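You operate a simulated robot arm through the tools that you are given. There is no shell and no other tool. Be economical: measure what you need, move in short steps, check, and stop when the job is done.

Carry out the task below with a simulated two-armed robot. There is one attempt and no reset: what you move stays moved.

## Task
Load the brown and blue windows, then hold the cassette and lock it.
Fine: unlock it first; the brown one goes in slot 1, the blue one in slot 2. Where these are worked on the way, their far stop is far enough and under half their travel is too little: cassette lock.

Only the result counts: the job must be done as asked and must still hold three seconds after the hand-in. Knocking over, shifting, dropping, spilling or breaking anything else fails it.

## Robot
Two 6-joint arms with two-finger parallel grippers on one trunk, on a base that drives. Base frame: it is fixed to the floor where the robot stands at the start and does not move with it; the origin is under the middle of the robot, x ahead of it, y to its left, z up. Units: mm, rad, N and s.
The left shoulder is at the start at [60, 187, 1072], the right one opposite. With the tool pointing down near the work surface each hand reaches from about 240 to 620 mm from the robot's upright axis, wherever it stands, measured 20 degrees to its own side. Places, roughly: cass [600, -100, 800]; cassette lock [600, -200, 800]. Payload 1.57 kg a hand.
The tool frame of a hand sits at the grasp point between the pads (the TCP): z along the fingers, y along the line on which they close. The tips reach 30 mm beyond it. The gripper opens to 110 mm. The fingers are 24 mm wide and 12 mm thick; the gripper's body (48 by 112 mm) begins 78 mm behind the TCP.
Orientation is that of the tool frame in the base frame, as a unit quaternion [x, y, z, w]. With the fingers straight down and closing along the base's y, the tool's x points along the base's -x, its y along +y and its z along -z.

## Interface
- The arms move only by the tool apply_moves. It takes "left_series", "right_series" or both (then of equal length, played together; a hand with none holds still); each is a list of rows, each an object of numbers (a shift or turn left out is 0, a gripper value left out holds the last): "wx", "wy", "wz": the turn, a rotation vector about the tool's x, y, z in rad; "x", "y", "z": the shift along the tool's x, y, z in mm; "gripper": the opening, from 0 (shut) to 1 (fully open). In form: [{"wx": .., "wy": .., "wz": .., "x": .., "y": .., "z": .., "gripper": ..}, ...]. A call has 1 to 10 rows; each row is the pose to reach, as a shift and turn from the pose commanded when the call began, along the tool's axes at that moment. A row lasts 0.2 s, in which the tool goes at most 50 mm and 0.15 rad; a call with a longer step from one row to the next is refused whole, and so is a gripper value outside its range. Where a pose cannot be reached the arm comes as near as it can. A force on the tool above 40 N (or 10 N above the force at the start of the call, whichever is more), or a blocked arm, ends the call early, and 0.2 s more pass. The fingers move at their own pace (about 153 mm/s each) and stop on an object; they squeeze with about 32 N. The grip force told is the motor's: it shows also when the fingers shut on nothing. Time passes only in rows, and 0.2 s behind the last, so rows that repeat a pose let the fingers close. The reply holds the time, the measured pose of the TCP, the force on the tool along the base axes, the opening and the grip force, in the units named above and with some noise, with the torque about the TCP (base axes, N m) and any sound that the robot's microphone picked up.
- Cameras (640 x 400 px; columns grow to the right, rows downward): "scene" is now at [11.8, 0.6, 1605.5]; the picture's right is [0.01, -1.00, 0.00], its down [-0.82, -0.01, -0.57] and it looks along [0.57, 0.00, -0.82] (base axes); focal length 280 px, centre (320, 200). "left" rides on the left gripper at [70, -16, -141] in its tool frame; the picture's right is [0.23, 0.97, 0.00], its down [-0.86, 0.20, -0.48] and it looks along [-0.47, 0.11, 0.88] (tool axes); focal length 222 px, centre (320, 200). "right" rides on the right gripper at [70, 16, -141] in its tool frame; the picture's right is [-0.23, 0.97, 0.00], its down [-0.86, -0.20, -0.48] and it looks along [-0.47, -0.11, 0.88] (tool axes); focal length 222 px, centre (320, 200). There is no depth. A picture from a camera that has moved, and an enlarged one, comes with that camera's place and axes in the base frame and with its lens.
- camera(camera): a new picture of that camera. The clock stands still meanwhile.
- raise_lower(by): slides the trunk up (or, below 0, down) by that many mm; the arms and the scene camera ride with it, the base frame stays. It gives what a move gives, with no picture.
- drive_base(legs): drives the robot by 1 to 6 legs, each [ahead, left, turn to the left] in mm, mm and rad, along the robot's own axes; the way and the turn of a leg run together, so that a leg with both is an arc; at most 1500 mm and 3.142 rad a leg. The arms and the cameras ride along, it lands a little off, and it stops where it bumps. It gives what a move gives.
- aim_head(pan, tilt): turns the head with the scene camera to pan (to the left, within 1.501 rad either way) and tilt (down, from -0.506 to 1.204), counted from straight ahead of the robot. It gives what a move gives.
- inspect(camera, box): a new picture of the part [left, top, right, bottom] of that camera's present view, enlarged. The clock stands still meanwhile.
- close_job(): hands the job in; it is judged then, once.

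Work in short steps. Places have to be worked out from the pictures, the camera data and where the tool is seen: move nearer, look again, correct. Check each grasp and each placing, and mend what went wrong. You have 120 turns and 100 pictures in all, those below and enlarged ones among them. Open the grippers and draw the arms clear of the work before you hand the job in, unless the task says otherwise; then end with one line.

The tools are called after "Emit:" as name(argument=value, ...) on one line, values as JSON. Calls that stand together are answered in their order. apply_moves: Moves the arms, as the interface text tells. Its arguments: {"type":"object","properties":{"left_series":{"type":"array","items":{"type":"object","properties":{"wx":{"type":"number"},"wy":{"type":"number"},"wz":{"type":"number"},"x":{"type":"number"},"y":{"type":"number"},"z":{"type":"number"},"gripper":{"type":"number"}}}},"right_series":{"type":"array","items":{"type":"object","properties":{"wx":{"type":"number"},"wy":{"type":"number"},"wz":{"type":"number"},"x":{"type":"number"},"y":{"type":"number"},"z":{"type":"number"},"gripper":{"type":"number"}}}}},"required":[]} The other tools are called the same way: raise_lower (by) slides the trunk up or down; drive_base (legs) drives the base; aim_head (pan, tilt) turns the head that bears the scene camera; camera (camera) takes a picture; inspect (camera, box) takes an enlarged picture of a part of a camera's view; close_job () hands the job in.

At the start:

```text
time: 0.0
left_tcp_pos: [429.3, 187.8, 1060.1]
left_ee_rot: [0.0, 1.0, 0.0, 0.0]
left_contact_force: [0.7, 0.1, -0.5]
left_wrist_torque: [-0.03, -0.02, 0.01]
left_finger_gap: 109.9
left_grasp_force: 0.0
right_tcp_pos: [436.6, -168.7, 1033.1]
right_ee_rot: [0.001, 1.0, 0.0, 0.0]
right_contact_force: [1.5, -0.7, 0.1]
right_wrist_torque: [-0.02, 0.01, -0.03]
right_finger_gap: 109.9
right_grasp_force: 0.0
trunk travel left (down, up): [-700.0, 290.0]
robot x, y, heading: [0.5, -1.5, -0.001]
head pan, tilt: [0.007, 0.962]
```

scene: 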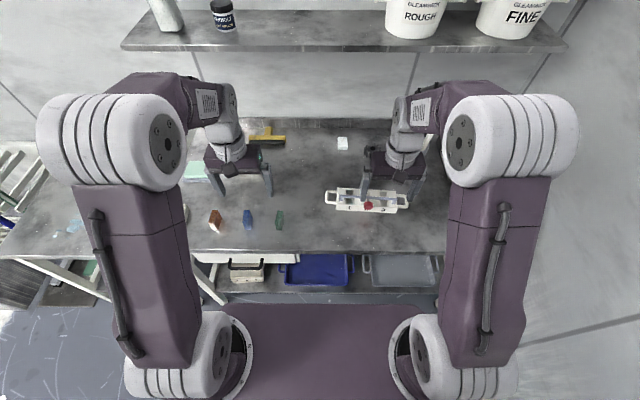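
right: 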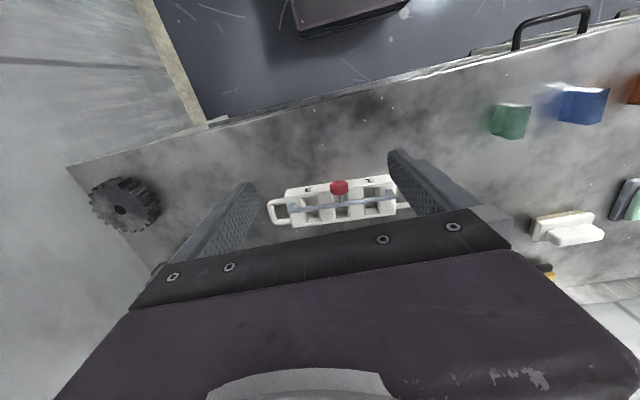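
left: 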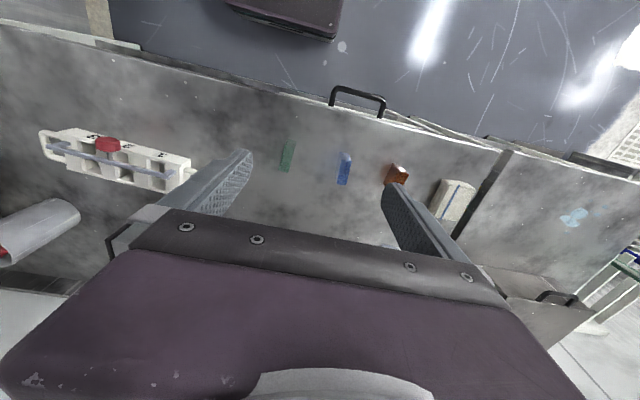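

I see the cassette on the right and the brown, blue and green windows in the middle. I'll enlarge both areas.

Emit:
inspect(camera="scene", box=[310, 170, 430, 245])

Emit:
inspect(camera="scene", box=[190, 180, 310, 255])

Emit:
inspect(camera="right", box=[240, 150, 420, 262])

```text
5.33 times, centred on (370, 208) of scene
camera zoom: at [11.8, 0.6, 1605.5], right [0.01, -1.0, 0.0], down [-0.82, -0.01, -0.57], along [0.57, 0.0, -0.82], focal length 1491 px, centre (53, 160)
```

zoom: 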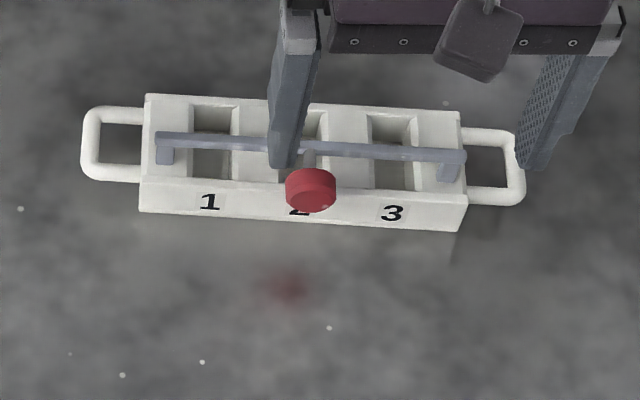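

```text
5.33 times, centred on (250, 218) of scene
camera zoom: at [11.8, 0.6, 1605.5], right [0.01, -1.0, 0.0], down [-0.82, -0.01, -0.57], along [0.57, 0.0, -0.82], focal length 1491 px, centre (693, 107)
```

zoom: 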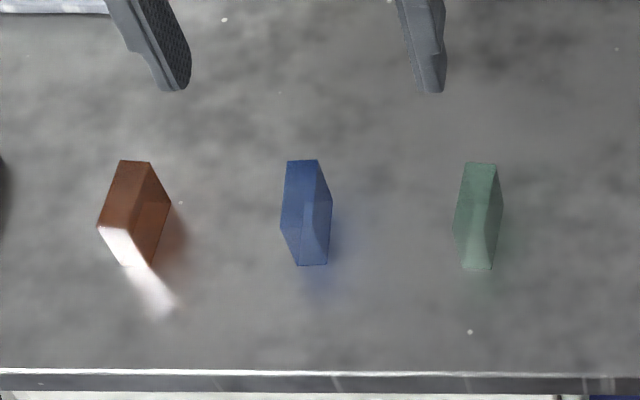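

```text
3.56 times, centred on (330, 206) of right
camera zoom: at [365.9, -152.9, 1174.8], right [0.23, 0.97, 0.0], down [0.86, -0.2, 0.48], along [0.47, -0.11, -0.88], focal length 790 px, centre (284, 179)
```

zoom: 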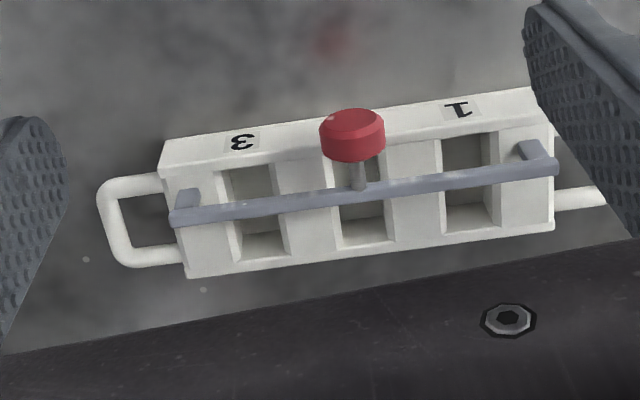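

The lock looks like a long bar over the slots with a red knob. I'll draw the right hand back and tilt it to get a lower view of the cassette.

Emit:
apply_moves(right_series=[{"x": 45, "wy": -0.14}, {"x": 85, "z": 10, "wy": -0.28}, {"x": 120, "z": 30, "wy": -0.42}, {"x": 140, "z": 60, "wy": -0.56}, {"x": 150, "z": 90, "wy": -0.6}])

Emit:
camera(camera="right")

```text
time: 1.2
left_tcp_pos: [428.4, 187.2, 1059.7]
left_ee_rot: [0.0, 1.0, 0.0, 0.001]
left_contact_force: [-0.3, -0.3, 0.3]
left_wrist_torque: [-0.04, -0.03, 0.01]
left_finger_gap: 110.1
left_grasp_force: 0.0
right_tcp_pos: [370.9, -167.0, 1017.7]
right_ee_rot: [0.001, 0.976, -0.007, 0.216]
right_contact_force: [0.3, -0.1, 0.0]
right_wrist_torque: [0.0, 0.01, 0.0]
right_finger_gap: 110.0
right_grasp_force: 0.1
right hand out of reach, approached as far as the arm can: row 3, 4, 5
trunk travel left (down, up): [-700.0, 290.0]
robot x, y, heading: [-0.4, -1.7, -0.003]
head pan, tilt: [0.007, 0.962]
```

```text
93 pictures are left
camera right: at [246.9, -149.0, 1116.9], right [0.21, 0.97, 0.08], down [0.57, -0.19, 0.8], along [0.79, -0.12, -0.6], focal length 222 px, centre (320, 200)
```

right: 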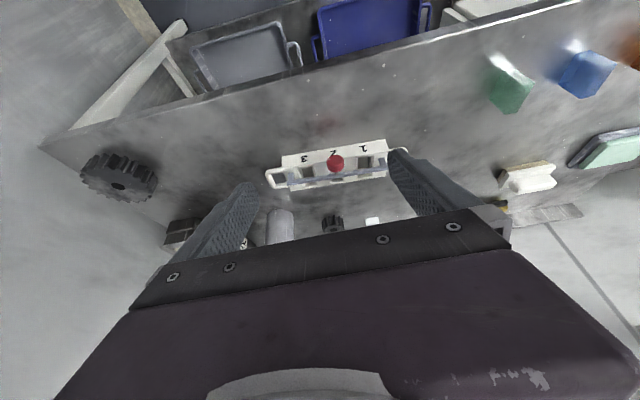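

The lower view works; I'll enlarge the cassette and the windows in it.

Emit:
inspect(camera="right", box=[255, 125, 415, 225])

Emit:
inspect(camera="scene", box=[320, 170, 416, 230])

```text
4.00 times, centred on (335, 175) of right
camera zoom: at [246.9, -149.0, 1116.9], right [0.21, 0.97, 0.08], down [0.57, -0.19, 0.8], along [0.79, -0.12, -0.6], focal length 888 px, centre (260, 300)
```

zoom: 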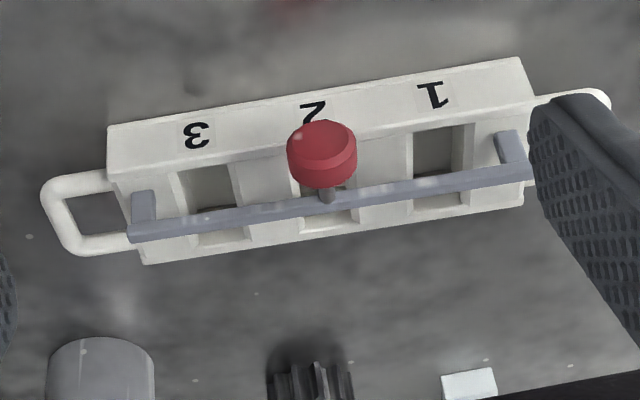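

```text
6.67 times, centred on (368, 200) of scene
camera zoom: at [10.8, 0.5, 1605.5], right [0.01, -1.0, 0.0], down [-0.82, -0.01, -0.57], along [0.57, 0.0, -0.82], focal length 1864 px, centre (0, 200)
```

zoom: 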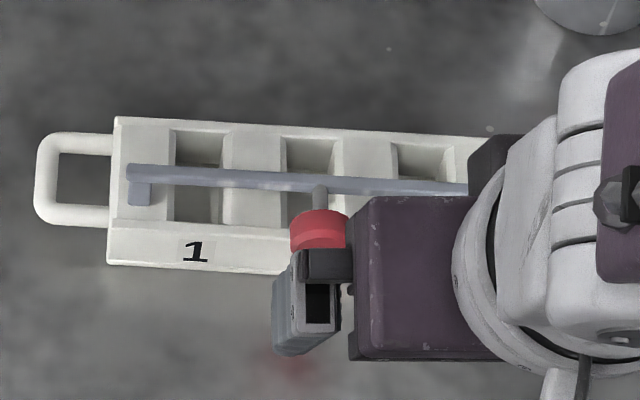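

The bar seems to have a knob on a stem pointing toward the robot. I need a closer view to understand the lock, so I'll straighten the hand and bring it near the cassette.

Emit:
apply_moves(right_series=[{"x": -15, "z": 25, "wy": 0.14}, {"x": -30, "z": 50, "wy": 0.28}, {"x": -45, "z": 85, "wy": 0.42}, {"x": -55, "z": 119, "wy": 0.435}])

Emit:
inspect(camera="right", box=[180, 90, 500, 290])

```text
time: 2.2
left_tcp_pos: [430.0, 188.3, 1060.1]
left_ee_rot: [0.001, 1.0, 0.0, 0.0]
left_contact_force: [-0.2, -0.2, -0.3]
left_wrist_torque: [0.02, 0.02, 0.02]
left_finger_gap: 110.1
left_grasp_force: 0.1
right_tcp_pos: [468.2, -170.2, 931.1]
right_ee_rot: [0.004, 1.0, -0.007, -0.002]
right_contact_force: [0.1, -0.2, 0.6]
right_wrist_torque: [0.01, 0.0, -0.01]
right_finger_gap: 110.1
right_grasp_force: 0.2
right hand out of reach, approached as far as the arm can: row 1
trunk travel left (down, up): [-700.0, 290.0]
robot x, y, heading: [2.8, -2.2, 0.002]
head pan, tilt: [0.007, 0.962]
```

```text
2.00 times, centred on (340, 190) of right
camera zoom: at [398.0, -151.4, 1073.0], right [0.23, 0.97, -0.01], down [0.86, -0.2, 0.48], along [0.46, -0.12, -0.88], focal length 444 px, centre (280, 220)
```

zoom: 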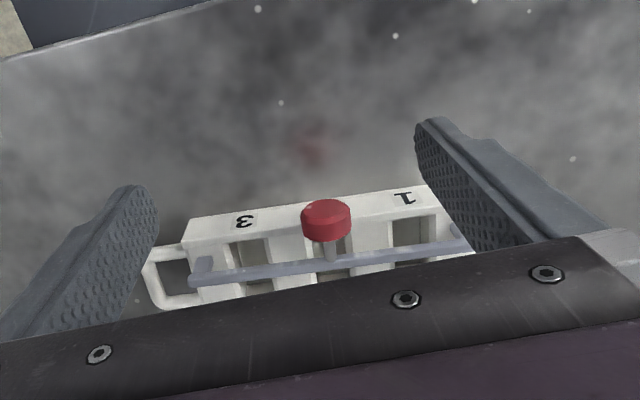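

The knob appears to stand forward and up of the bar (x≈530, z≈835). I'll use the left hand, yawed 1.5 rad, to see the cassette end-on.

Emit:
apply_moves(left_series=[{"wz": 0.15, "x": -10, "y": -10, "z": 15}, {"wz": 0.3, "x": -20, "y": -20, "z": 30}, {"wz": 0.45, "x": -30, "y": -30, "z": 45}, {"wz": 0.6, "x": -40, "y": -40, "z": 60}, {"wz": 0.75, "x": -50, "y": -50, "z": 75}, {"wz": 0.9, "x": -60, "y": -60, "z": 90}, {"wz": 1.05, "x": -70, "y": -70, "z": 105}, {"wz": 1.2, "x": -80, "y": -80, "z": 120}, {"wz": 1.35, "x": -90, "y": -90, "z": 130}, {"wz": 1.5, "x": -100, "y": -100, "z": 130}])

Emit:
camera(camera="left")

```text
time: 4.4
left_tcp_pos: [528.4, 88.4, 930.6]
left_ee_rot: [0.682, 0.731, -0.001, 0.0]
left_contact_force: [0.6, -0.6, -0.7]
left_wrist_torque: [0.0, 0.03, -0.01]
left_finger_gap: 110.3
left_grasp_force: 0.0
right_tcp_pos: [467.8, -170.3, 931.3]
right_ee_rot: [0.004, 1.0, -0.006, -0.001]
right_contact_force: [0.4, 0.4, 0.1]
right_wrist_torque: [0.0, 0.01, 0.0]
right_finger_gap: 110.0
right_grasp_force: 0.1
trunk travel left (down, up): [-700.0, 290.0]
robot x, y, heading: [-1.7, 0.1, -0.003]
head pan, tilt: [0.007, 0.962]
```

```text
89 pictures are left
camera left: at [507.9, 155.0, 1071.4], right [0.96, 0.29, 0.0], down [0.26, -0.84, 0.48], along [0.14, -0.46, -0.88], focal length 222 px, centre (320, 200)
```

left: 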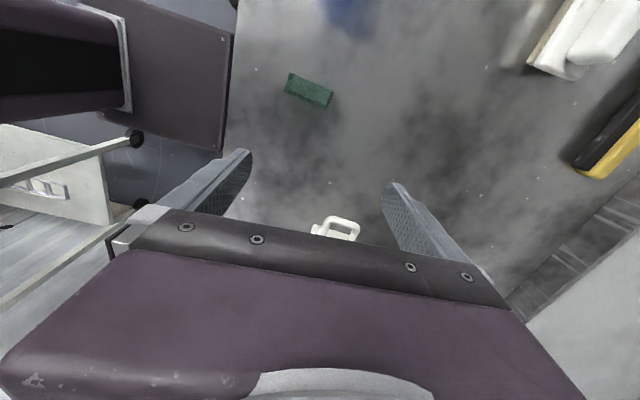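

The cassette is just below the gripper edge. I'll tilt this hand to look more toward it.

Emit:
apply_moves(left_series=[{"wy": -0.15, "x": 10, "z": 5}, {"wy": -0.3, "x": 20, "z": 10}, {"wy": -0.45, "x": 30, "z": 15}, {"wy": -0.6, "x": 40, "z": 20}, {"wy": -0.75, "x": 50, "z": 30}])

Emit:
camera(camera="left")

```text
time: 5.6
left_tcp_pos: [525.7, 140.5, 901.0]
left_ee_rot: [0.634, 0.68, -0.251, 0.269]
left_contact_force: [-0.1, -0.3, -0.7]
left_wrist_torque: [-0.03, 0.02, -0.05]
left_finger_gap: 109.8
left_grasp_force: 0.1
right_tcp_pos: [469.6, -169.7, 931.3]
right_ee_rot: [0.003, 1.0, -0.007, 0.0]
right_contact_force: [-0.4, -1.2, -0.6]
right_wrist_torque: [0.02, 0.01, 0.01]
right_finger_gap: 109.9
right_grasp_force: 0.0
trunk travel left (down, up): [-700.0, 290.0]
robot x, y, heading: [-1.2, -0.3, 0.002]
head pan, tilt: [0.007, 0.962]
```

```text
88 pictures are left
camera left: at [499.3, 284.3, 955.7], right [0.96, 0.23, -0.16], down [0.22, -0.28, 0.93], along [0.18, -0.93, -0.32], focal length 222 px, centre (320, 200)
```

left: 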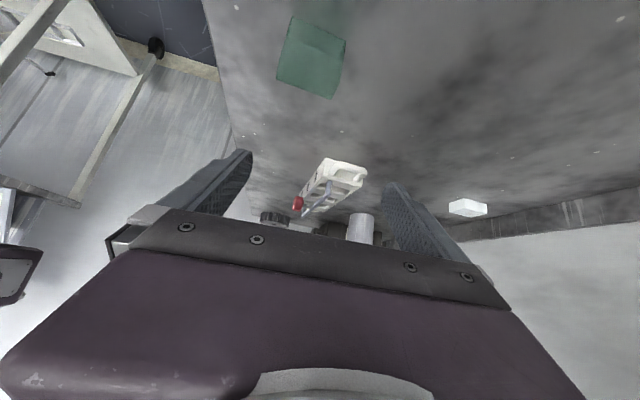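

Now the cassette is seen end-on (image upside down); I'll enlarge it.

Emit:
inspect(camera="left", box=[280, 145, 384, 225])

```text
5.00 times, centred on (332, 185) of left
camera zoom: at [499.3, 284.3, 955.7], right [0.96, 0.23, -0.16], down [0.22, -0.28, 0.93], along [0.18, -0.93, -0.32], focal length 1111 px, centre (260, 275)
```

zoom: 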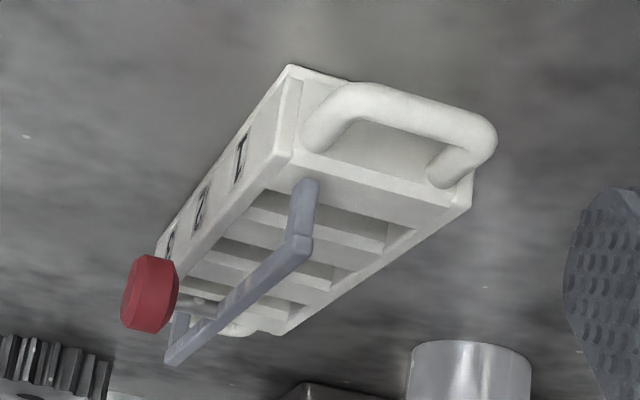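

The bar is a bail standing up on two arms, with its knob toward the robot. I'll bring the left camera closer for measuring pivot and slots.

Emit:
apply_moves(left_series=[{"x": -23, "y": 5, "z": 35}, {"x": -46, "y": 9, "z": 70}])

Emit:
inspect(camera="left", box=[240, 130, 400, 230])

```text
time: 6.2
left_tcp_pos: [542.6, 55.4, 879.3]
left_ee_rot: [0.634, 0.681, -0.249, 0.269]
left_contact_force: [-0.5, -0.5, -0.4]
left_wrist_torque: [-0.01, -0.02, 0.01]
left_finger_gap: 110.1
left_grasp_force: 0.1
right_tcp_pos: [468.8, -170.4, 930.9]
right_ee_rot: [0.004, 1.0, -0.008, 0.0]
right_contact_force: [0.5, -0.1, -0.2]
right_wrist_torque: [-0.01, 0.03, -0.02]
right_finger_gap: 109.9
right_grasp_force: 0.2
trunk travel left (down, up): [-700.0, 290.0]
robot x, y, heading: [-1.3, -2.4, -0.001]
head pan, tilt: [0.007, 0.962]
```

```text
4.00 times, centred on (320, 180) of left
camera zoom: at [515.4, 200.6, 935.1], right [0.96, 0.24, -0.16], down [0.22, -0.28, 0.93], along [0.18, -0.93, -0.33], focal length 888 px, centre (320, 280)
```

zoom: 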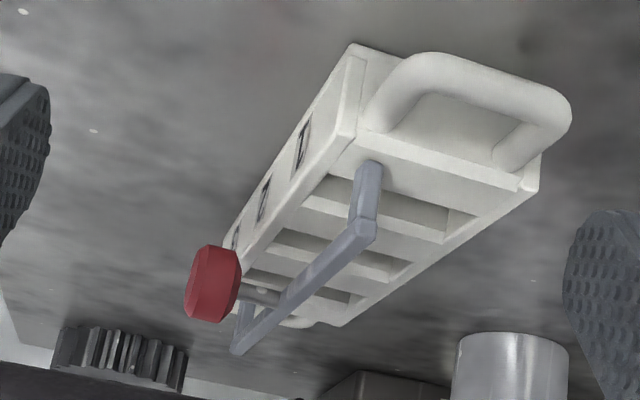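

From the rays: pivot at x≈577, bar at x≈580 z≈819, knob at (540,-160,820), left handle end near (602,-24,778), cassette yaw about −0.05 rad. Plan: the left hand holds the left handle (closing along x) while the right tests the knob. First I straighten the left hand.

Emit:
apply_moves(left_series=[{"wy": 0.15, "x": -9, "y": 6, "z": -3}, {"wy": 0.3, "x": -18, "y": 12, "z": -6}, {"wy": 0.45, "x": -27, "y": 18, "z": -9}, {"wy": 0.6, "x": -36, "y": 24, "z": -12}, {"wy": 0.75, "x": -43, "y": 29, "z": -14}])

```text
time: 7.4
left_tcp_pos: [570.1, 37.5, 920.8]
left_ee_rot: [0.681, 0.732, 0.001, 0.0]
left_contact_force: [-0.1, -0.4, -0.5]
left_wrist_torque: [0.04, 0.0, 0.02]
left_finger_gap: 109.9
left_grasp_force: 0.1
right_tcp_pos: [467.2, -170.0, 931.6]
right_ee_rot: [0.004, 1.0, -0.007, -0.001]
right_contact_force: [0.5, -0.9, 0.6]
right_wrist_torque: [0.03, 0.02, 0.01]
right_finger_gap: 110.0
right_grasp_force: 0.2
trunk travel left (down, up): [-700.0, 290.0]
robot x, y, heading: [-0.3, -2.2, -0.002]
head pan, tilt: [0.007, 0.962]
```

Straight again. Now I move above the left handle, correcting the yaw, and look.

Emit:
apply_moves(left_series=[{"x": -38, "y": 13, "z": 20, "wz": 0.06}, {"x": -76, "y": 27, "z": 50, "wz": 0.125}])

Emit:
camera(camera="left")

Emit:
camera(camera="scene")

```text
refused: row 2 steps farther than a row can; nothing moved
```

```text
85 pictures are left
camera left: at [550.4, 104.8, 1061.0], right [0.95, 0.3, 0.0], down [0.26, -0.84, 0.48], along [0.14, -0.45, -0.88], focal length 222 px, centre (320, 200)
```

left: 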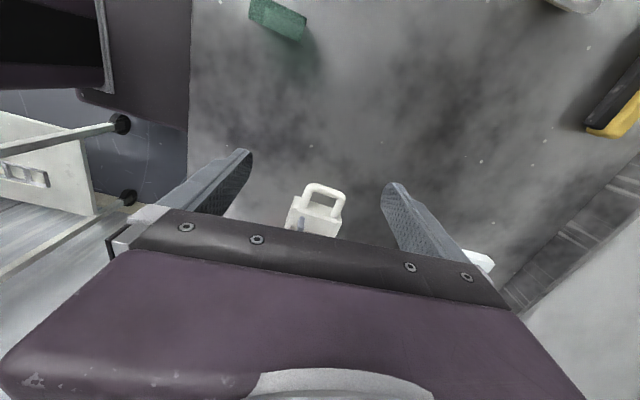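

```text
84 pictures are left
camera scene: at [12.4, -0.4, 1605.5], right [0.01, -1.0, 0.0], down [-0.82, -0.01, -0.57], along [0.57, 0.0, -0.82], focal length 280 px, centre (320, 200)
```

scene: 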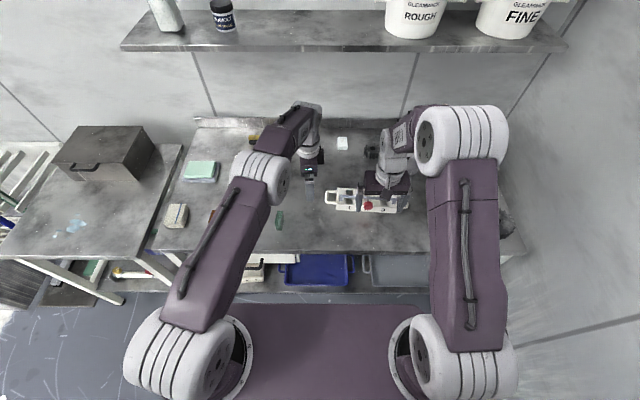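

The step was too long. The handle shows at about (600,-22,778); I repeat the approach in shorter rows.

Emit:
apply_moves(left_series=[{"x": -26, "y": 10, "z": 15, "wz": 0.06}, {"x": -52, "y": 20, "z": 30, "wz": 0.125}, {"x": -76, "y": 27, "z": 50, "wz": 0.125}])

Emit:
camera(camera="left")

Emit:
inspect(camera="scene", box=[310, 160, 406, 220])

```text
time: 8.2
left_tcp_pos: [562.3, -9.1, 884.1]
left_ee_rot: [0.726, 0.688, 0.0, -0.001]
left_contact_force: [0.6, -0.1, -0.6]
left_wrist_torque: [0.05, 0.04, 0.01]
left_finger_gap: 109.8
left_grasp_force: 0.0
left hand out of reach, approached as far as the arm can: row 1, 2, 3
right_tcp_pos: [469.0, -169.0, 931.1]
right_ee_rot: [0.004, 1.0, -0.008, -0.001]
right_contact_force: [-0.4, -1.0, -0.1]
right_wrist_torque: [-0.04, 0.0, 0.03]
right_finger_gap: 110.1
right_grasp_force: 0.1
trunk travel left (down, up): [-700.0, 290.0]
robot x, y, heading: [0.6, 1.6, 0.002]
head pan, tilt: [0.007, 0.962]
```

```text
83 pictures are left
camera left: at [550.9, 60.6, 1025.2], right [0.98, 0.17, 0.0], down [0.15, -0.86, 0.48], along [0.08, -0.47, -0.88], focal length 222 px, centre (320, 200)
```

left: 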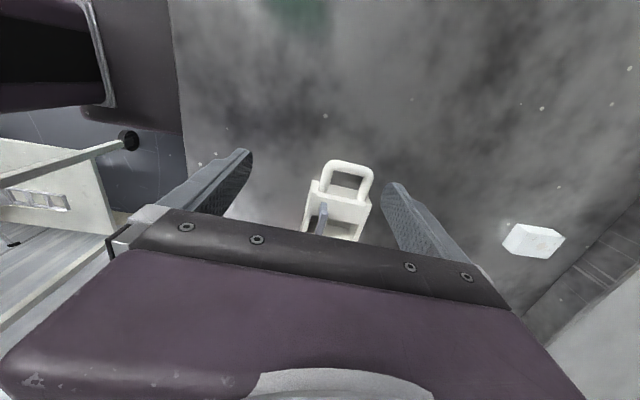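

```text
6.67 times, centred on (358, 190) of scene
camera zoom: at [12.8, 1.1, 1605.5], right [0.01, -1.0, 0.0], down [-0.82, -0.01, -0.57], along [0.57, 0.0, -0.82], focal length 1864 px, centre (67, 267)
```

zoom: 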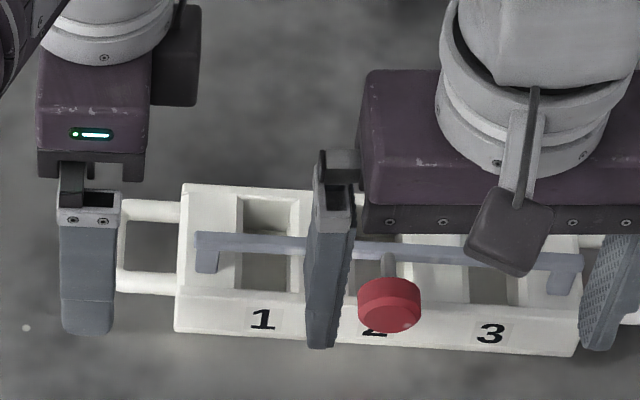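

The left hand can't reach far enough at this yaw. I'll shift the base 110 mm right and 30 mm ahead; both hands are high enough to pass over everything.

Emit:
drive_base(legs=[[30, -110, 0]])

```text
time: 9.4
left_tcp_pos: [593.5, -119.6, 886.1]
left_ee_rot: [0.725, 0.688, -0.001, -0.001]
left_contact_force: [-0.1, 0.2, 0.1]
left_wrist_torque: [0.02, 0.05, 0.02]
left_finger_gap: 109.9
left_grasp_force: 0.1
right_tcp_pos: [497.2, -281.1, 931.7]
right_ee_rot: [0.002, 1.0, -0.008, 0.0]
right_contact_force: [-0.8, -0.1, 0.6]
right_wrist_torque: [0.01, 0.04, 0.01]
right_finger_gap: 110.0
right_grasp_force: 0.0
trunk travel left (down, up): [-700.0, 290.0]
robot x, y, heading: [29.0, -110.0, 0.003]
head pan, tilt: [0.007, 0.962]
```

Landed well. Now I bring the left hand back over the left handle.

Emit:
apply_moves(left_series=[{"x": 42, "y": 2}, {"x": 84, "y": 4}, {"x": 84, "y": 4}])

Emit:
camera(camera="left")

Emit:
camera(camera="scene")

```text
time: 10.2
left_tcp_pos: [599.2, -34.3, 885.2]
left_ee_rot: [0.726, 0.688, 0.001, 0.0]
left_contact_force: [0.2, -0.3, -0.2]
left_wrist_torque: [0.02, 0.02, 0.0]
left_finger_gap: 110.0
left_grasp_force: 0.0
right_tcp_pos: [498.5, -282.4, 931.4]
right_ee_rot: [0.004, 1.0, -0.006, 0.0]
right_contact_force: [-0.8, 0.4, -0.8]
right_wrist_torque: [0.01, 0.0, -0.01]
right_finger_gap: 110.1
right_grasp_force: 0.1
trunk travel left (down, up): [-700.0, 290.0]
robot x, y, heading: [31.3, -110.9, -0.002]
head pan, tilt: [0.007, 0.962]
```

```text
81 pictures are left
camera left: at [586.3, 33.9, 1026.0], right [0.98, 0.18, 0.0], down [0.15, -0.86, 0.48], along [0.08, -0.47, -0.88], focal length 222 px, centre (320, 200)
```

left: 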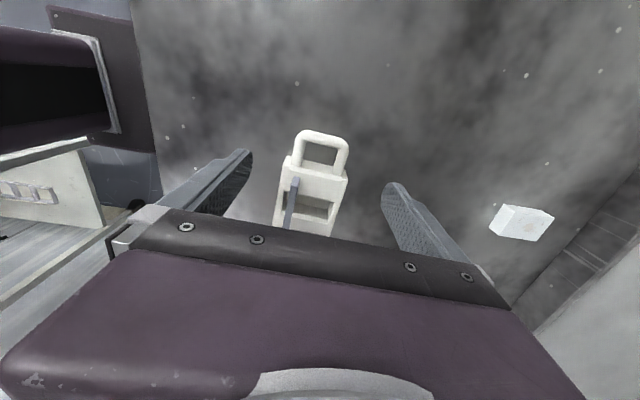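

```text
80 pictures are left
camera scene: at [42.1, -112.4, 1605.5], right [0.01, -1.0, 0.0], down [-0.82, -0.01, -0.57], along [0.57, 0.01, -0.82], focal length 280 px, centre (320, 200)
```

scene: 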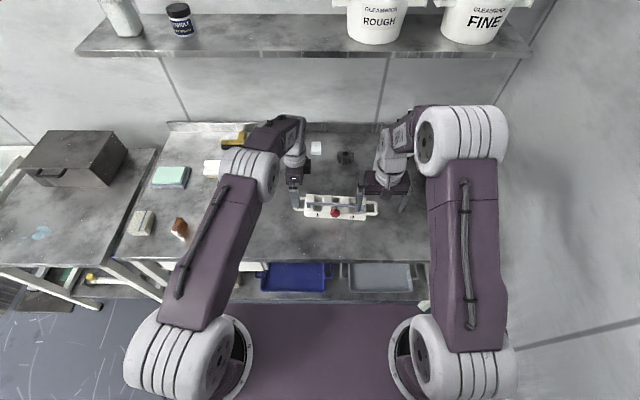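

The handle is centred on x≈600, spanning y −22 to −55; the hand is aligned. I lower to z≈793 around it.

Emit:
apply_moves(left_series=[{"x": -3, "z": 30}, {"x": -3, "z": 60}, {"x": -3, "z": 80}, {"x": -3, "z": 91}])

Emit:
camera(camera="left")

```text
time: 11.2
left_tcp_pos: [601.1, -38.7, 794.3]
left_ee_rot: [0.725, 0.689, -0.001, 0.001]
left_contact_force: [0.5, -0.4, -0.3]
left_wrist_torque: [0.02, -0.02, 0.01]
left_finger_gap: 110.2
left_grasp_force: 0.0
right_tcp_pos: [499.1, -281.3, 932.8]
right_ee_rot: [0.002, 1.0, -0.008, 0.001]
right_contact_force: [0.3, 0.5, 0.7]
right_wrist_torque: [0.03, -0.01, 0.0]
right_finger_gap: 110.1
right_grasp_force: 0.0
trunk travel left (down, up): [-700.0, 290.0]
robot x, y, heading: [27.8, -114.1, 0.003]
head pan, tilt: [0.007, 0.962]
```

```text
79 pictures are left
camera left: at [589.3, 31.2, 934.9], right [0.98, 0.18, 0.0], down [0.15, -0.86, 0.48], along [0.08, -0.47, -0.88], focal length 222 px, centre (320, 200)
```

left: 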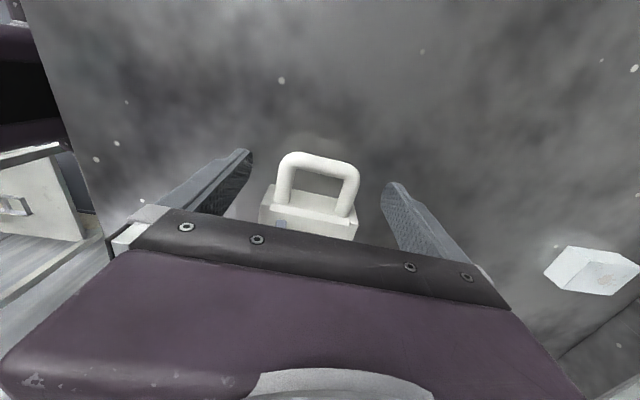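

Centred within about 1 mm. I close the left gripper on the handle.

Emit:
apply_moves(left_series=[{"gripper": 0.58}, {"gripper": 0.4}, {"gripper": 0.3}, {"gripper": 0.3}])

```text
time: 12.2
left_tcp_pos: [602.1, -38.8, 794.7]
left_ee_rot: [0.726, 0.688, 0.0, 0.0]
left_contact_force: [-0.3, -1.3, 0.4]
left_wrist_torque: [0.01, -0.01, -0.03]
left_finger_gap: 33.5
left_grasp_force: 0.1
right_tcp_pos: [498.7, -281.4, 930.7]
right_ee_rot: [0.002, 1.0, -0.007, 0.0]
right_contact_force: [-0.4, 0.0, 0.0]
right_wrist_torque: [0.03, -0.01, 0.04]
right_finger_gap: 110.0
right_grasp_force: 0.1
trunk travel left (down, up): [-700.0, 290.0]
robot x, y, heading: [29.6, -112.4, 0.005]
head pan, tilt: [0.007, 0.962]
```

The gap fell to 33 mm with no grip force, so the fingers are not on the rails. Let me look.

Emit:
inspect(camera="left", box=[220, 110, 420, 235])

Emit:
inspect(camera="scene", box=[270, 160, 390, 235])

```text
3.20 times, centred on (320, 172) of left
camera zoom: at [589.2, 31.1, 935.3], right [0.98, 0.18, 0.0], down [0.15, -0.86, 0.48], along [0.08, -0.47, -0.88], focal length 711 px, centre (320, 288)
```

zoom: 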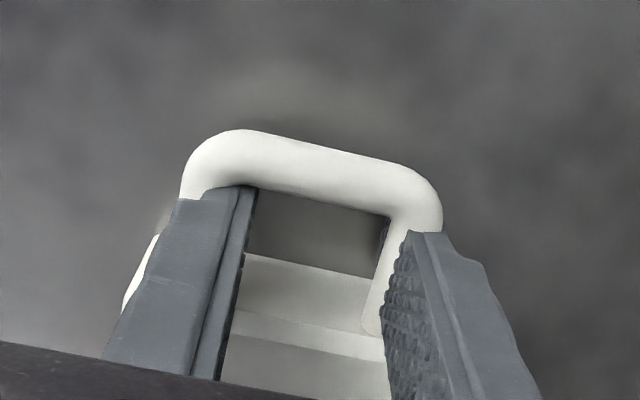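

```text
5.33 times, centred on (330, 198) of scene
camera zoom: at [42.1, -111.2, 1605.5], right [0.01, -1.0, 0.0], down [-0.82, -0.01, -0.57], along [0.57, 0.0, -0.82], focal length 1491 px, centre (267, 213)
```

zoom: 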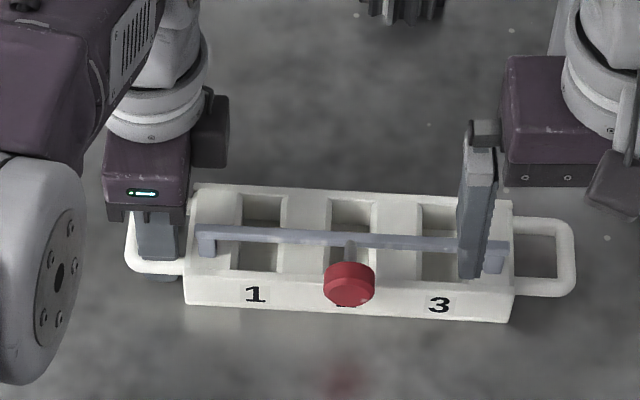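

The fingers passed through the side rails, so only the end bar seems graspable. I open, rise, and turn the hand so that it closes along the cassette's length.

Emit:
apply_moves(left_series=[{"gripper": 0.6}, {"gripper": 1.0}, {"gripper": 1.0, "z": -35}, {"z": -70}])

Emit:
apply_moves(left_series=[{"wz": -0.15}, {"wz": -0.3}, {"wz": -0.45}, {"wz": -0.6}, {"wz": -0.75}, {"wz": -0.9}, {"wz": -1.05}, {"wz": -1.2}, {"wz": -1.35}, {"wz": -1.5, "gripper": 0.3}])

Emit:
apply_moves(left_series=[{"wz": -0.07, "gripper": 0.3}, {"wz": -0.07}])

Emit:
camera(camera="left")

```text
time: 13.2
left_tcp_pos: [599.8, -39.5, 866.0]
left_ee_rot: [0.725, 0.689, 0.0, 0.0]
left_contact_force: [-0.8, -0.5, 0.7]
left_wrist_torque: [0.02, 0.01, -0.01]
left_finger_gap: 110.2
left_grasp_force: 0.1
right_tcp_pos: [497.5, -282.3, 931.5]
right_ee_rot: [0.003, 1.0, -0.008, 0.0]
right_contact_force: [-0.1, -0.2, 0.4]
right_wrist_torque: [0.02, -0.01, 0.0]
right_finger_gap: 110.0
right_grasp_force: 0.1
trunk travel left (down, up): [-700.0, 290.0]
robot x, y, heading: [32.2, -109.1, 0.001]
head pan, tilt: [0.007, 0.962]
```

```text
time: 15.4
left_tcp_pos: [601.7, -39.0, 864.3]
left_ee_rot: [0.06, 0.998, -0.001, 0.0]
left_contact_force: [0.3, 0.1, -0.5]
left_wrist_torque: [0.0, -0.03, 0.02]
left_finger_gap: 33.2
left_grasp_force: 0.1
right_tcp_pos: [497.8, -282.2, 931.8]
right_ee_rot: [0.003, 1.0, -0.008, 0.0]
right_contact_force: [0.4, 0.2, 0.1]
right_wrist_torque: [-0.02, 0.03, 0.0]
right_finger_gap: 110.1
right_grasp_force: 0.1
trunk travel left (down, up): [-700.0, 290.0]
robot x, y, heading: [31.1, -113.3, 0.003]
head pan, tilt: [0.007, 0.962]
```

```text
time: 16.0
left_tcp_pos: [600.9, -39.3, 863.8]
left_ee_rot: [0.026, 1.0, 0.0, 0.0]
left_contact_force: [0.0, -0.7, 0.4]
left_wrist_torque: [0.0, 0.0, 0.0]
left_finger_gap: 33.1
left_grasp_force: 0.1
right_tcp_pos: [497.5, -280.9, 932.7]
right_ee_rot: [0.003, 1.0, -0.008, 0.001]
right_contact_force: [0.2, 0.8, 0.4]
right_wrist_torque: [0.02, -0.01, -0.03]
right_finger_gap: 109.9
right_grasp_force: 0.1
trunk travel left (down, up): [-700.0, 290.0]
robot x, y, heading: [30.5, -113.0, 0.002]
head pan, tilt: [0.007, 0.962]
```

```text
76 pictures are left
camera left: at [531.1, -52.3, 1004.3], right [-0.18, 0.98, 0.0], down [0.86, 0.15, 0.48], along [0.47, 0.08, -0.88], focal length 222 px, centre (320, 200)
```

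left: 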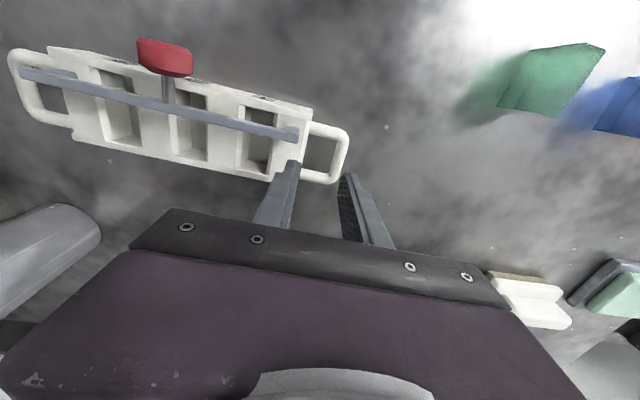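

End bar centre ≈ (597,−21), with a ~28 mm gap inside it for the inner finger. I shift +18 mm in y and lower halfway, then check.

Emit:
apply_moves(left_series=[{"y": 18, "x": 3, "gripper": 0.28}, {"y": 18, "x": 3, "z": 40}])

Emit:
inspect(camera="left", box=[240, 110, 400, 210])

Emit:
inspect(camera="scene", box=[270, 160, 390, 235])

```text
time: 16.6
left_tcp_pos: [598.6, -19.0, 826.5]
left_ee_rot: [0.027, 1.0, 0.0, -0.001]
left_contact_force: [0.3, 0.1, 0.1]
left_wrist_torque: [0.01, 0.0, 0.02]
left_finger_gap: 30.6
left_grasp_force: 0.1
right_tcp_pos: [498.6, -282.7, 931.3]
right_ee_rot: [0.004, 1.0, -0.008, 0.0]
right_contact_force: [-0.3, -0.9, 0.2]
right_wrist_torque: [0.02, -0.01, 0.03]
right_finger_gap: 110.1
right_grasp_force: 0.1
trunk travel left (down, up): [-700.0, 290.0]
robot x, y, heading: [28.9, -113.1, 0.003]
head pan, tilt: [0.007, 0.962]
```

```text
4.00 times, centred on (320, 160) of left
camera zoom: at [528.6, -32.9, 965.9], right [-0.17, 0.98, 0.0], down [0.86, 0.15, 0.48], along [0.47, 0.08, -0.88], focal length 888 px, centre (320, 360)
```

zoom: 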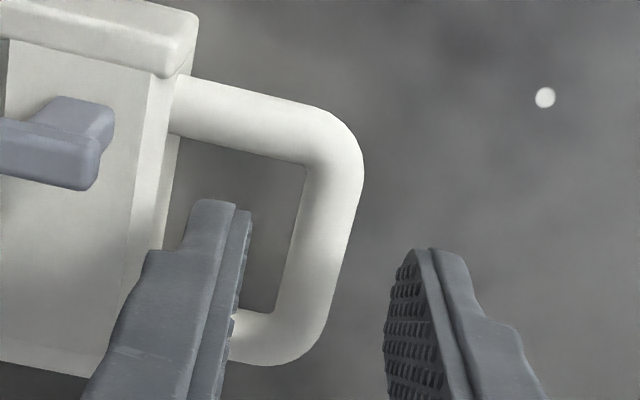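

```text
5.33 times, centred on (330, 198) of scene
camera zoom: at [43.5, -111.2, 1605.5], right [0.01, -1.0, 0.0], down [-0.82, -0.01, -0.57], along [0.57, 0.0, -0.82], focal length 1491 px, centre (267, 213)
```

zoom: 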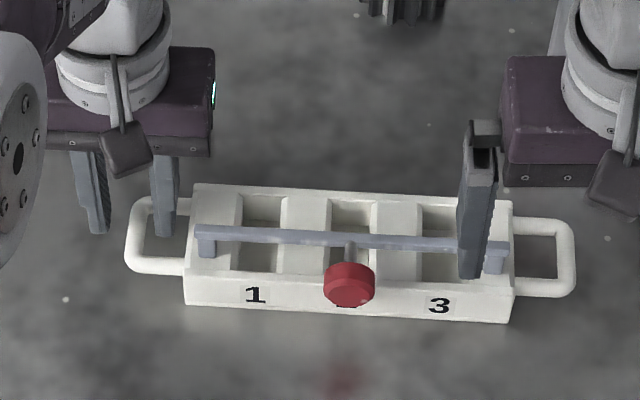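

Bar centre at y≈−20.5; fingers straddle it. I lower to z≈793 and close.

Emit:
apply_moves(left_series=[{"y": -1.5, "x": 2, "z": 18}, {"y": -1.5, "x": 2, "z": 33}, {"y": -1.5, "x": 2, "z": 33, "gripper": 0.1}, {"y": -1.5, "x": 2, "z": 33, "gripper": 0.0}, {"y": -1.5, "x": 2, "z": 33, "gripper": 0.0}])

Emit:
inspect(camera="left", box=[240, 110, 400, 210])

```text
time: 17.8
left_tcp_pos: [596.3, -23.0, 791.0]
left_ee_rot: [0.027, 1.0, 0.0, -0.001]
left_contact_force: [-1.1, 0.5, 0.5]
left_wrist_torque: [0.02, -0.09, -0.13]
left_finger_gap: 11.4
left_grasp_force: 28.9
right_tcp_pos: [497.3, -280.7, 931.3]
right_ee_rot: [0.002, 1.0, -0.007, 0.0]
right_contact_force: [1.2, -0.6, 0.0]
right_wrist_torque: [-0.02, 0.02, 0.01]
right_finger_gap: 109.9
right_grasp_force: 0.0
trunk travel left (down, up): [-700.0, 290.0]
robot x, y, heading: [30.0, -115.7, 0.005]
head pan, tilt: [0.007, 0.962]
```

```text
4.00 times, centred on (320, 160) of left
camera zoom: at [525.9, -36.2, 932.1], right [-0.17, 0.98, 0.0], down [0.86, 0.15, 0.48], along [0.47, 0.08, -0.88], focal length 888 px, centre (320, 360)
```

zoom: 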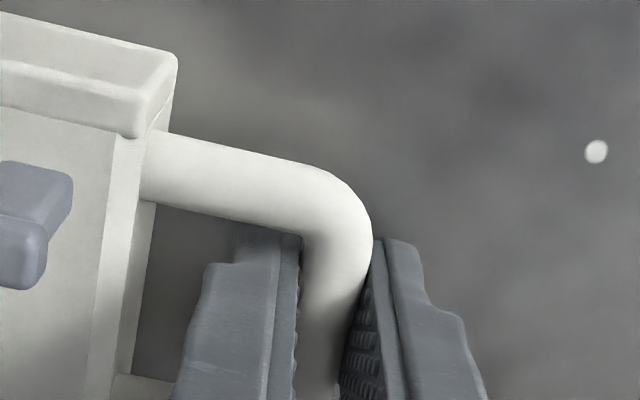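

Handle firmly held (28.9 N). Now I bring the right hand over the knob.

Emit:
apply_moves(right_series=[{"x": -10, "y": 40}, {"x": -20, "y": 80}, {"x": -30, "y": 121, "z": 10}, {"x": -30, "y": 121, "z": 30}])

Emit:
camera(camera="right")

Emit:
inspect(camera="left", box=[40, 60, 300, 222])

```text
time: 18.8
left_tcp_pos: [597.3, -23.9, 791.6]
left_ee_rot: [0.027, 1.0, -0.001, 0.0]
left_contact_force: [-0.3, 0.7, 0.7]
left_wrist_torque: [0.08, 0.05, 0.02]
left_finger_gap: 11.3
left_grasp_force: 29.0
right_tcp_pos: [528.5, -160.2, 899.1]
right_ee_rot: [0.004, 1.0, -0.008, 0.0]
right_contact_force: [0.3, -0.3, -0.3]
right_wrist_torque: [0.04, 0.01, -0.02]
right_finger_gap: 110.1
right_grasp_force: 0.2
trunk travel left (down, up): [-700.0, 290.0]
robot x, y, heading: [30.3, -116.7, 0.004]
head pan, tilt: [0.007, 0.962]
```

```text
72 pictures are left
camera right: at [458.5, -141.2, 1041.9], right [0.23, 0.97, -0.01], down [0.85, -0.2, 0.48], along [0.46, -0.12, -0.88], focal length 222 px, centre (320, 200)
```

right: 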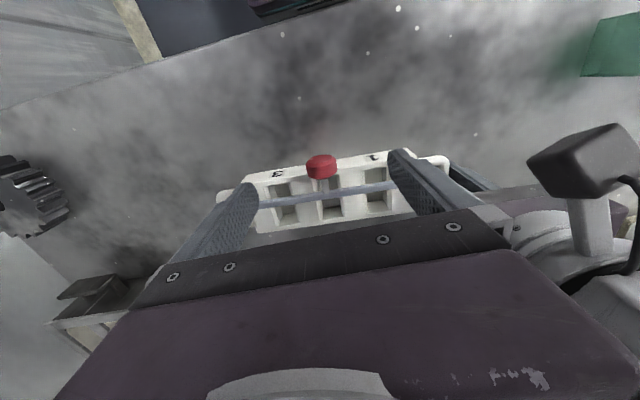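

```text
2.46 times, centred on (170, 141) of left
camera zoom: at [526.3, -36.5, 932.2], right [-0.17, 0.98, 0.0], down [0.86, 0.15, 0.48], along [0.47, 0.08, -0.88], focal length 547 px, centre (689, 345)
```

zoom: 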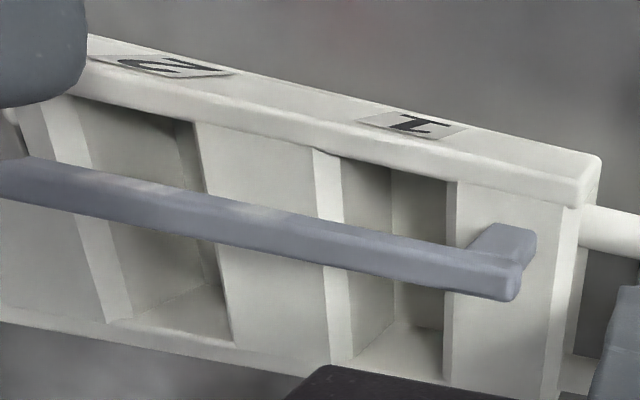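

Knob ≈ (537,−161,820). I lower the right hand around it, partly closed.

Emit:
apply_moves(right_series=[{"x": -9, "z": 20, "gripper": 0.6}, {"x": -9, "z": 40}, {"x": -9, "z": 60}, {"x": -9, "z": 77}])

Emit:
inspect(camera="right", box=[220, 110, 420, 235])

Emit:
inspect(camera="scene", box=[270, 160, 390, 235])

```text
time: 19.8
left_tcp_pos: [595.9, -22.2, 790.9]
left_ee_rot: [0.027, 1.0, 0.0, 0.001]
left_contact_force: [0.2, 0.2, -0.3]
left_wrist_torque: [0.03, 0.06, 0.01]
left_finger_gap: 11.3
left_grasp_force: 29.3
right_tcp_pos: [539.1, -162.2, 822.5]
right_ee_rot: [0.004, 1.0, -0.008, -0.001]
right_contact_force: [-0.6, 0.4, -0.3]
right_wrist_torque: [-0.01, -0.02, -0.07]
right_finger_gap: 66.1
right_grasp_force: 0.0
trunk travel left (down, up): [-700.0, 290.0]
robot x, y, heading: [29.7, -112.9, 0.007]
head pan, tilt: [0.007, 0.962]
```

```text
3.20 times, centred on (320, 172) of right
camera zoom: at [468.3, -143.8, 964.2], right [0.23, 0.97, -0.01], down [0.85, -0.2, 0.48], along [0.47, -0.12, -0.88], focal length 711 px, centre (320, 288)
```

zoom: 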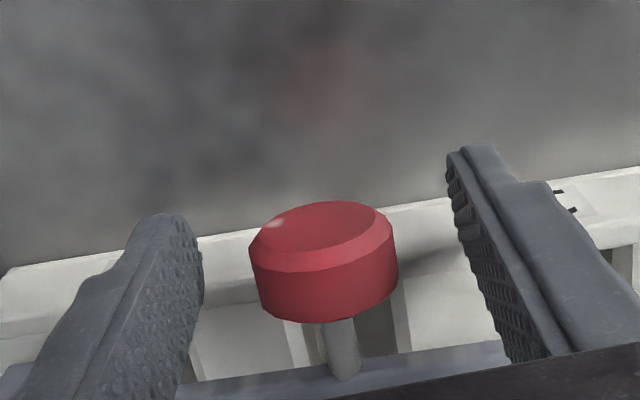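

```text
5.33 times, centred on (330, 198) of scene
camera zoom: at [42.7, -110.8, 1605.5], right [0.01, -1.0, 0.0], down [-0.82, -0.01, -0.57], along [0.57, 0.0, -0.82], focal length 1491 px, centre (267, 213)
```

zoom: 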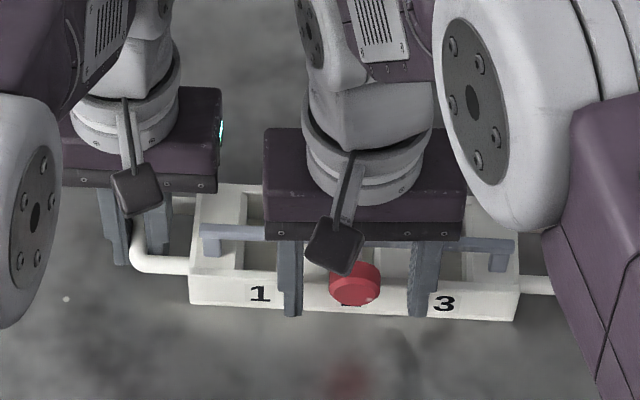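

Knob is centred between the fingers. I close on it.

Emit:
apply_moves(right_series=[{"gripper": 0.3}, {"gripper": 0.1}, {"gripper": 0.0}, {"gripper": 0.0}])

```text
time: 20.8
left_tcp_pos: [596.0, -22.7, 790.9]
left_ee_rot: [0.027, 1.0, 0.0, 0.0]
left_contact_force: [-3.1, -8.2, 1.6]
left_wrist_torque: [-0.04, 0.08, 0.24]
left_finger_gap: 11.5
left_grasp_force: 28.9
right_tcp_pos: [538.1, -161.1, 821.7]
right_ee_rot: [0.003, 1.0, -0.007, 0.001]
right_contact_force: [3.4, 7.6, 0.4]
right_wrist_torque: [-0.05, 0.04, -0.48]
right_finger_gap: 31.3
right_grasp_force: 32.2
trunk travel left (down, up): [-700.0, 290.0]
robot x, y, heading: [30.3, -110.4, -0.001]
head pan, tilt: [0.007, 0.962]
```

Knob gripped (31 mm). I test a small move along the upward-back arc and read the forces.

Emit:
apply_moves(right_series=[{"x": -3, "z": -4}, {"x": -3, "z": -4}])

```text
time: 21.4
left_tcp_pos: [596.7, -22.4, 792.2]
left_ee_rot: [0.027, 1.0, 0.0, 0.0]
left_contact_force: [-3.5, -12.0, 7.2]
left_wrist_torque: [-0.15, 0.27, 0.61]
left_finger_gap: 11.6
left_grasp_force: 29.0
right_tcp_pos: [541.2, -161.3, 825.4]
right_ee_rot: [0.002, 1.0, -0.007, -0.001]
right_contact_force: [3.5, 12.4, -10.8]
right_wrist_torque: [-0.3, 0.23, -0.32]
right_finger_gap: 30.9
right_grasp_force: 32.2
trunk travel left (down, up): [-700.0, 290.0]
robot x, y, heading: [32.4, -112.9, 0.001]
head pan, tilt: [0.007, 0.962]
```

It resists (−11 N in z). Now I test the opposite direction.

Emit:
apply_moves(right_series=[{"x": 3, "z": 4}, {"x": 5, "z": 7}, {"x": 5, "z": 7}])

```text
time: 22.2
left_tcp_pos: [594.5, -23.1, 792.8]
left_ee_rot: [0.027, 1.0, 0.001, 0.0]
left_contact_force: [-2.7, -10.2, -15.3]
left_wrist_torque: [-0.07, -0.79, 0.66]
left_finger_gap: 11.7
left_grasp_force: 28.7
right_tcp_pos: [536.9, -161.9, 822.8]
right_ee_rot: [0.003, 1.0, -0.007, 0.003]
right_contact_force: [3.9, 6.0, 28.6]
right_wrist_torque: [0.04, -0.18, -0.41]
right_finger_gap: 31.2
right_grasp_force: 32.4
trunk travel left (down, up): [-700.0, 290.0]
robot x, y, heading: [26.6, -114.4, -0.002]
head pan, tilt: [0.007, 0.962]
```

The downward direction is a hard stop, and upward-back gave way. I follow the arc backward about 15°.

Emit:
apply_moves(right_series=[{"x": -4, "z": -5}, {"x": -7, "z": -8.5}, {"x": -9.6, "z": -11.1}, {"x": -9.6, "z": -11.1}])

Emit:
inspect(camera="left", box=[0, 20, 320, 220])

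```text
time: 23.2
left_tcp_pos: [597.1, -22.8, 791.7]
left_ee_rot: [0.027, 1.0, 0.0, 0.001]
left_contact_force: [1.7, -9.8, 5.0]
left_wrist_torque: [-0.11, 0.04, 0.88]
left_finger_gap: 11.8
left_grasp_force: 28.5
right_tcp_pos: [545.5, -160.4, 830.8]
right_ee_rot: [0.003, 1.0, -0.009, -0.002]
right_contact_force: [-3.1, 10.6, -10.0]
right_wrist_torque: [-0.16, 0.53, 0.02]
right_finger_gap: 30.7
right_grasp_force: 32.1
trunk travel left (down, up): [-700.0, 290.0]
robot x, y, heading: [31.9, -113.4, 0.003]
head pan, tilt: [0.007, 0.962]
```

```text
2.00 times, centred on (160, 120) of left
camera zoom: at [526.9, -36.4, 932.2], right [-0.17, 0.98, 0.0], down [0.86, 0.15, 0.48], along [0.47, 0.08, -0.88], focal length 444 px, centre (640, 360)
```

zoom: 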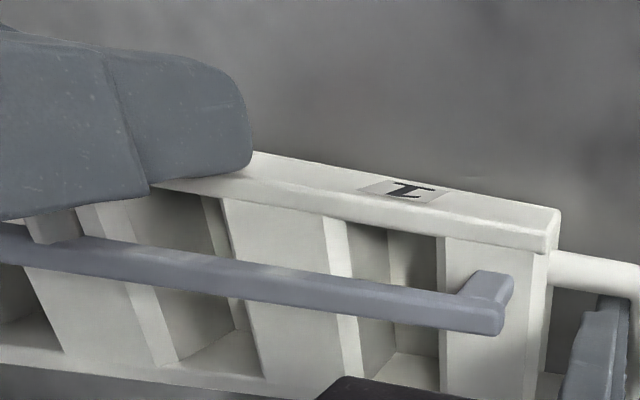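

It follows the arc with steady ~10 N friction. I continue to about 60°, turning the hand along partly.

Emit:
apply_moves(right_series=[{"x": -4.7, "z": -3.2, "wy": 0.1}, {"x": -9.3, "z": -5.8, "wy": 0.2}, {"x": -14.6, "z": -7.7, "wy": 0.3}, {"x": -19.9, "z": -8.9, "wy": 0.4}])

```text
time: 24.1
left_tcp_pos: [593.7, -28.2, 793.9]
left_ee_rot: [0.026, 1.0, -0.003, -0.002]
left_contact_force: [-1.4, -2.7, 2.2]
left_wrist_torque: [0.15, -0.14, 0.69]
left_finger_gap: 12.2
left_grasp_force: 29.3
right_tcp_pos: [531.2, -165.2, 846.6]
right_ee_rot: [0.003, 0.988, 0.0, -0.152]
right_contact_force: [-1.5, 2.4, -0.6]
right_wrist_torque: [0.32, -0.03, -0.56]
right_finger_gap: 30.9
right_grasp_force: 31.9
right hand out of reach, approached as far as the arm can: row 3, 4
trunk travel left (down, up): [-700.0, 290.0]
robot x, y, heading: [31.9, -110.0, 0.005]
head pan, tilt: [0.007, 0.962]
stopped in row 4 (left hand): the force on the tool passed its limit (the readings are from after the stop); the commanded pose is now the measured one
```

The tilted pose ran out of reach and the hand was pulled off the path. I must check the cassette's condition.

Emit:
camera(camera="left")

Emit:
inspect(camera="scene", box=[270, 160, 390, 235])

Emit:
camera(camera="right")

```text
67 pictures are left
camera left: at [524.5, -40.6, 933.6], right [-0.18, 0.98, -0.01], down [0.87, 0.16, 0.47], along [0.47, 0.08, -0.88], focal length 222 px, centre (320, 200)
```

left: 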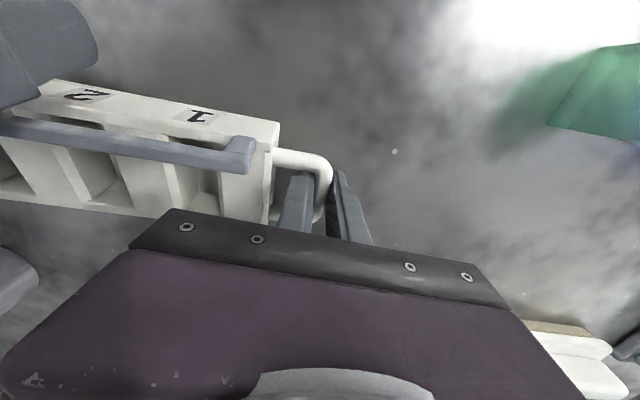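

```text
5.33 times, centred on (330, 198) of scene
camera zoom: at [41.3, -111.7, 1605.4], right [0.01, -1.0, 0.0], down [-0.82, -0.01, -0.57], along [0.57, 0.01, -0.82], focal length 1491 px, centre (267, 213)
```

zoom: 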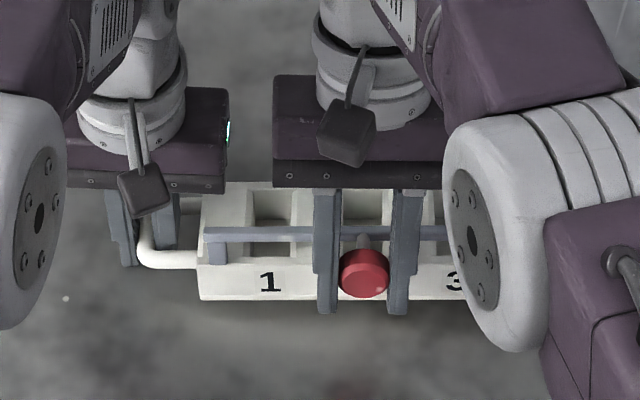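

```text
65 pictures are left
camera right: at [506.7, -149.3, 1001.9], right [0.22, 0.97, -0.07], down [0.96, -0.21, 0.2], along [0.18, -0.11, -0.98], focal length 222 px, centre (320, 200)
```

right: 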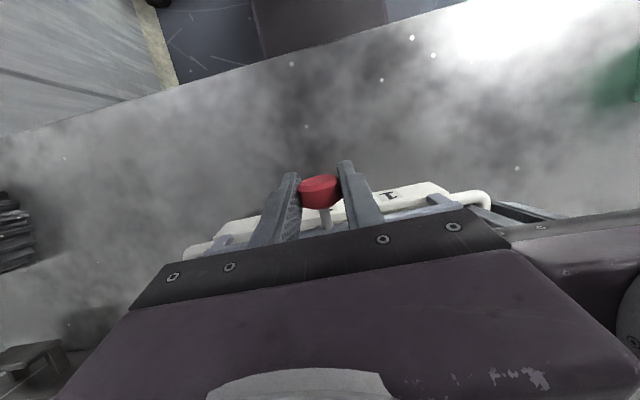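

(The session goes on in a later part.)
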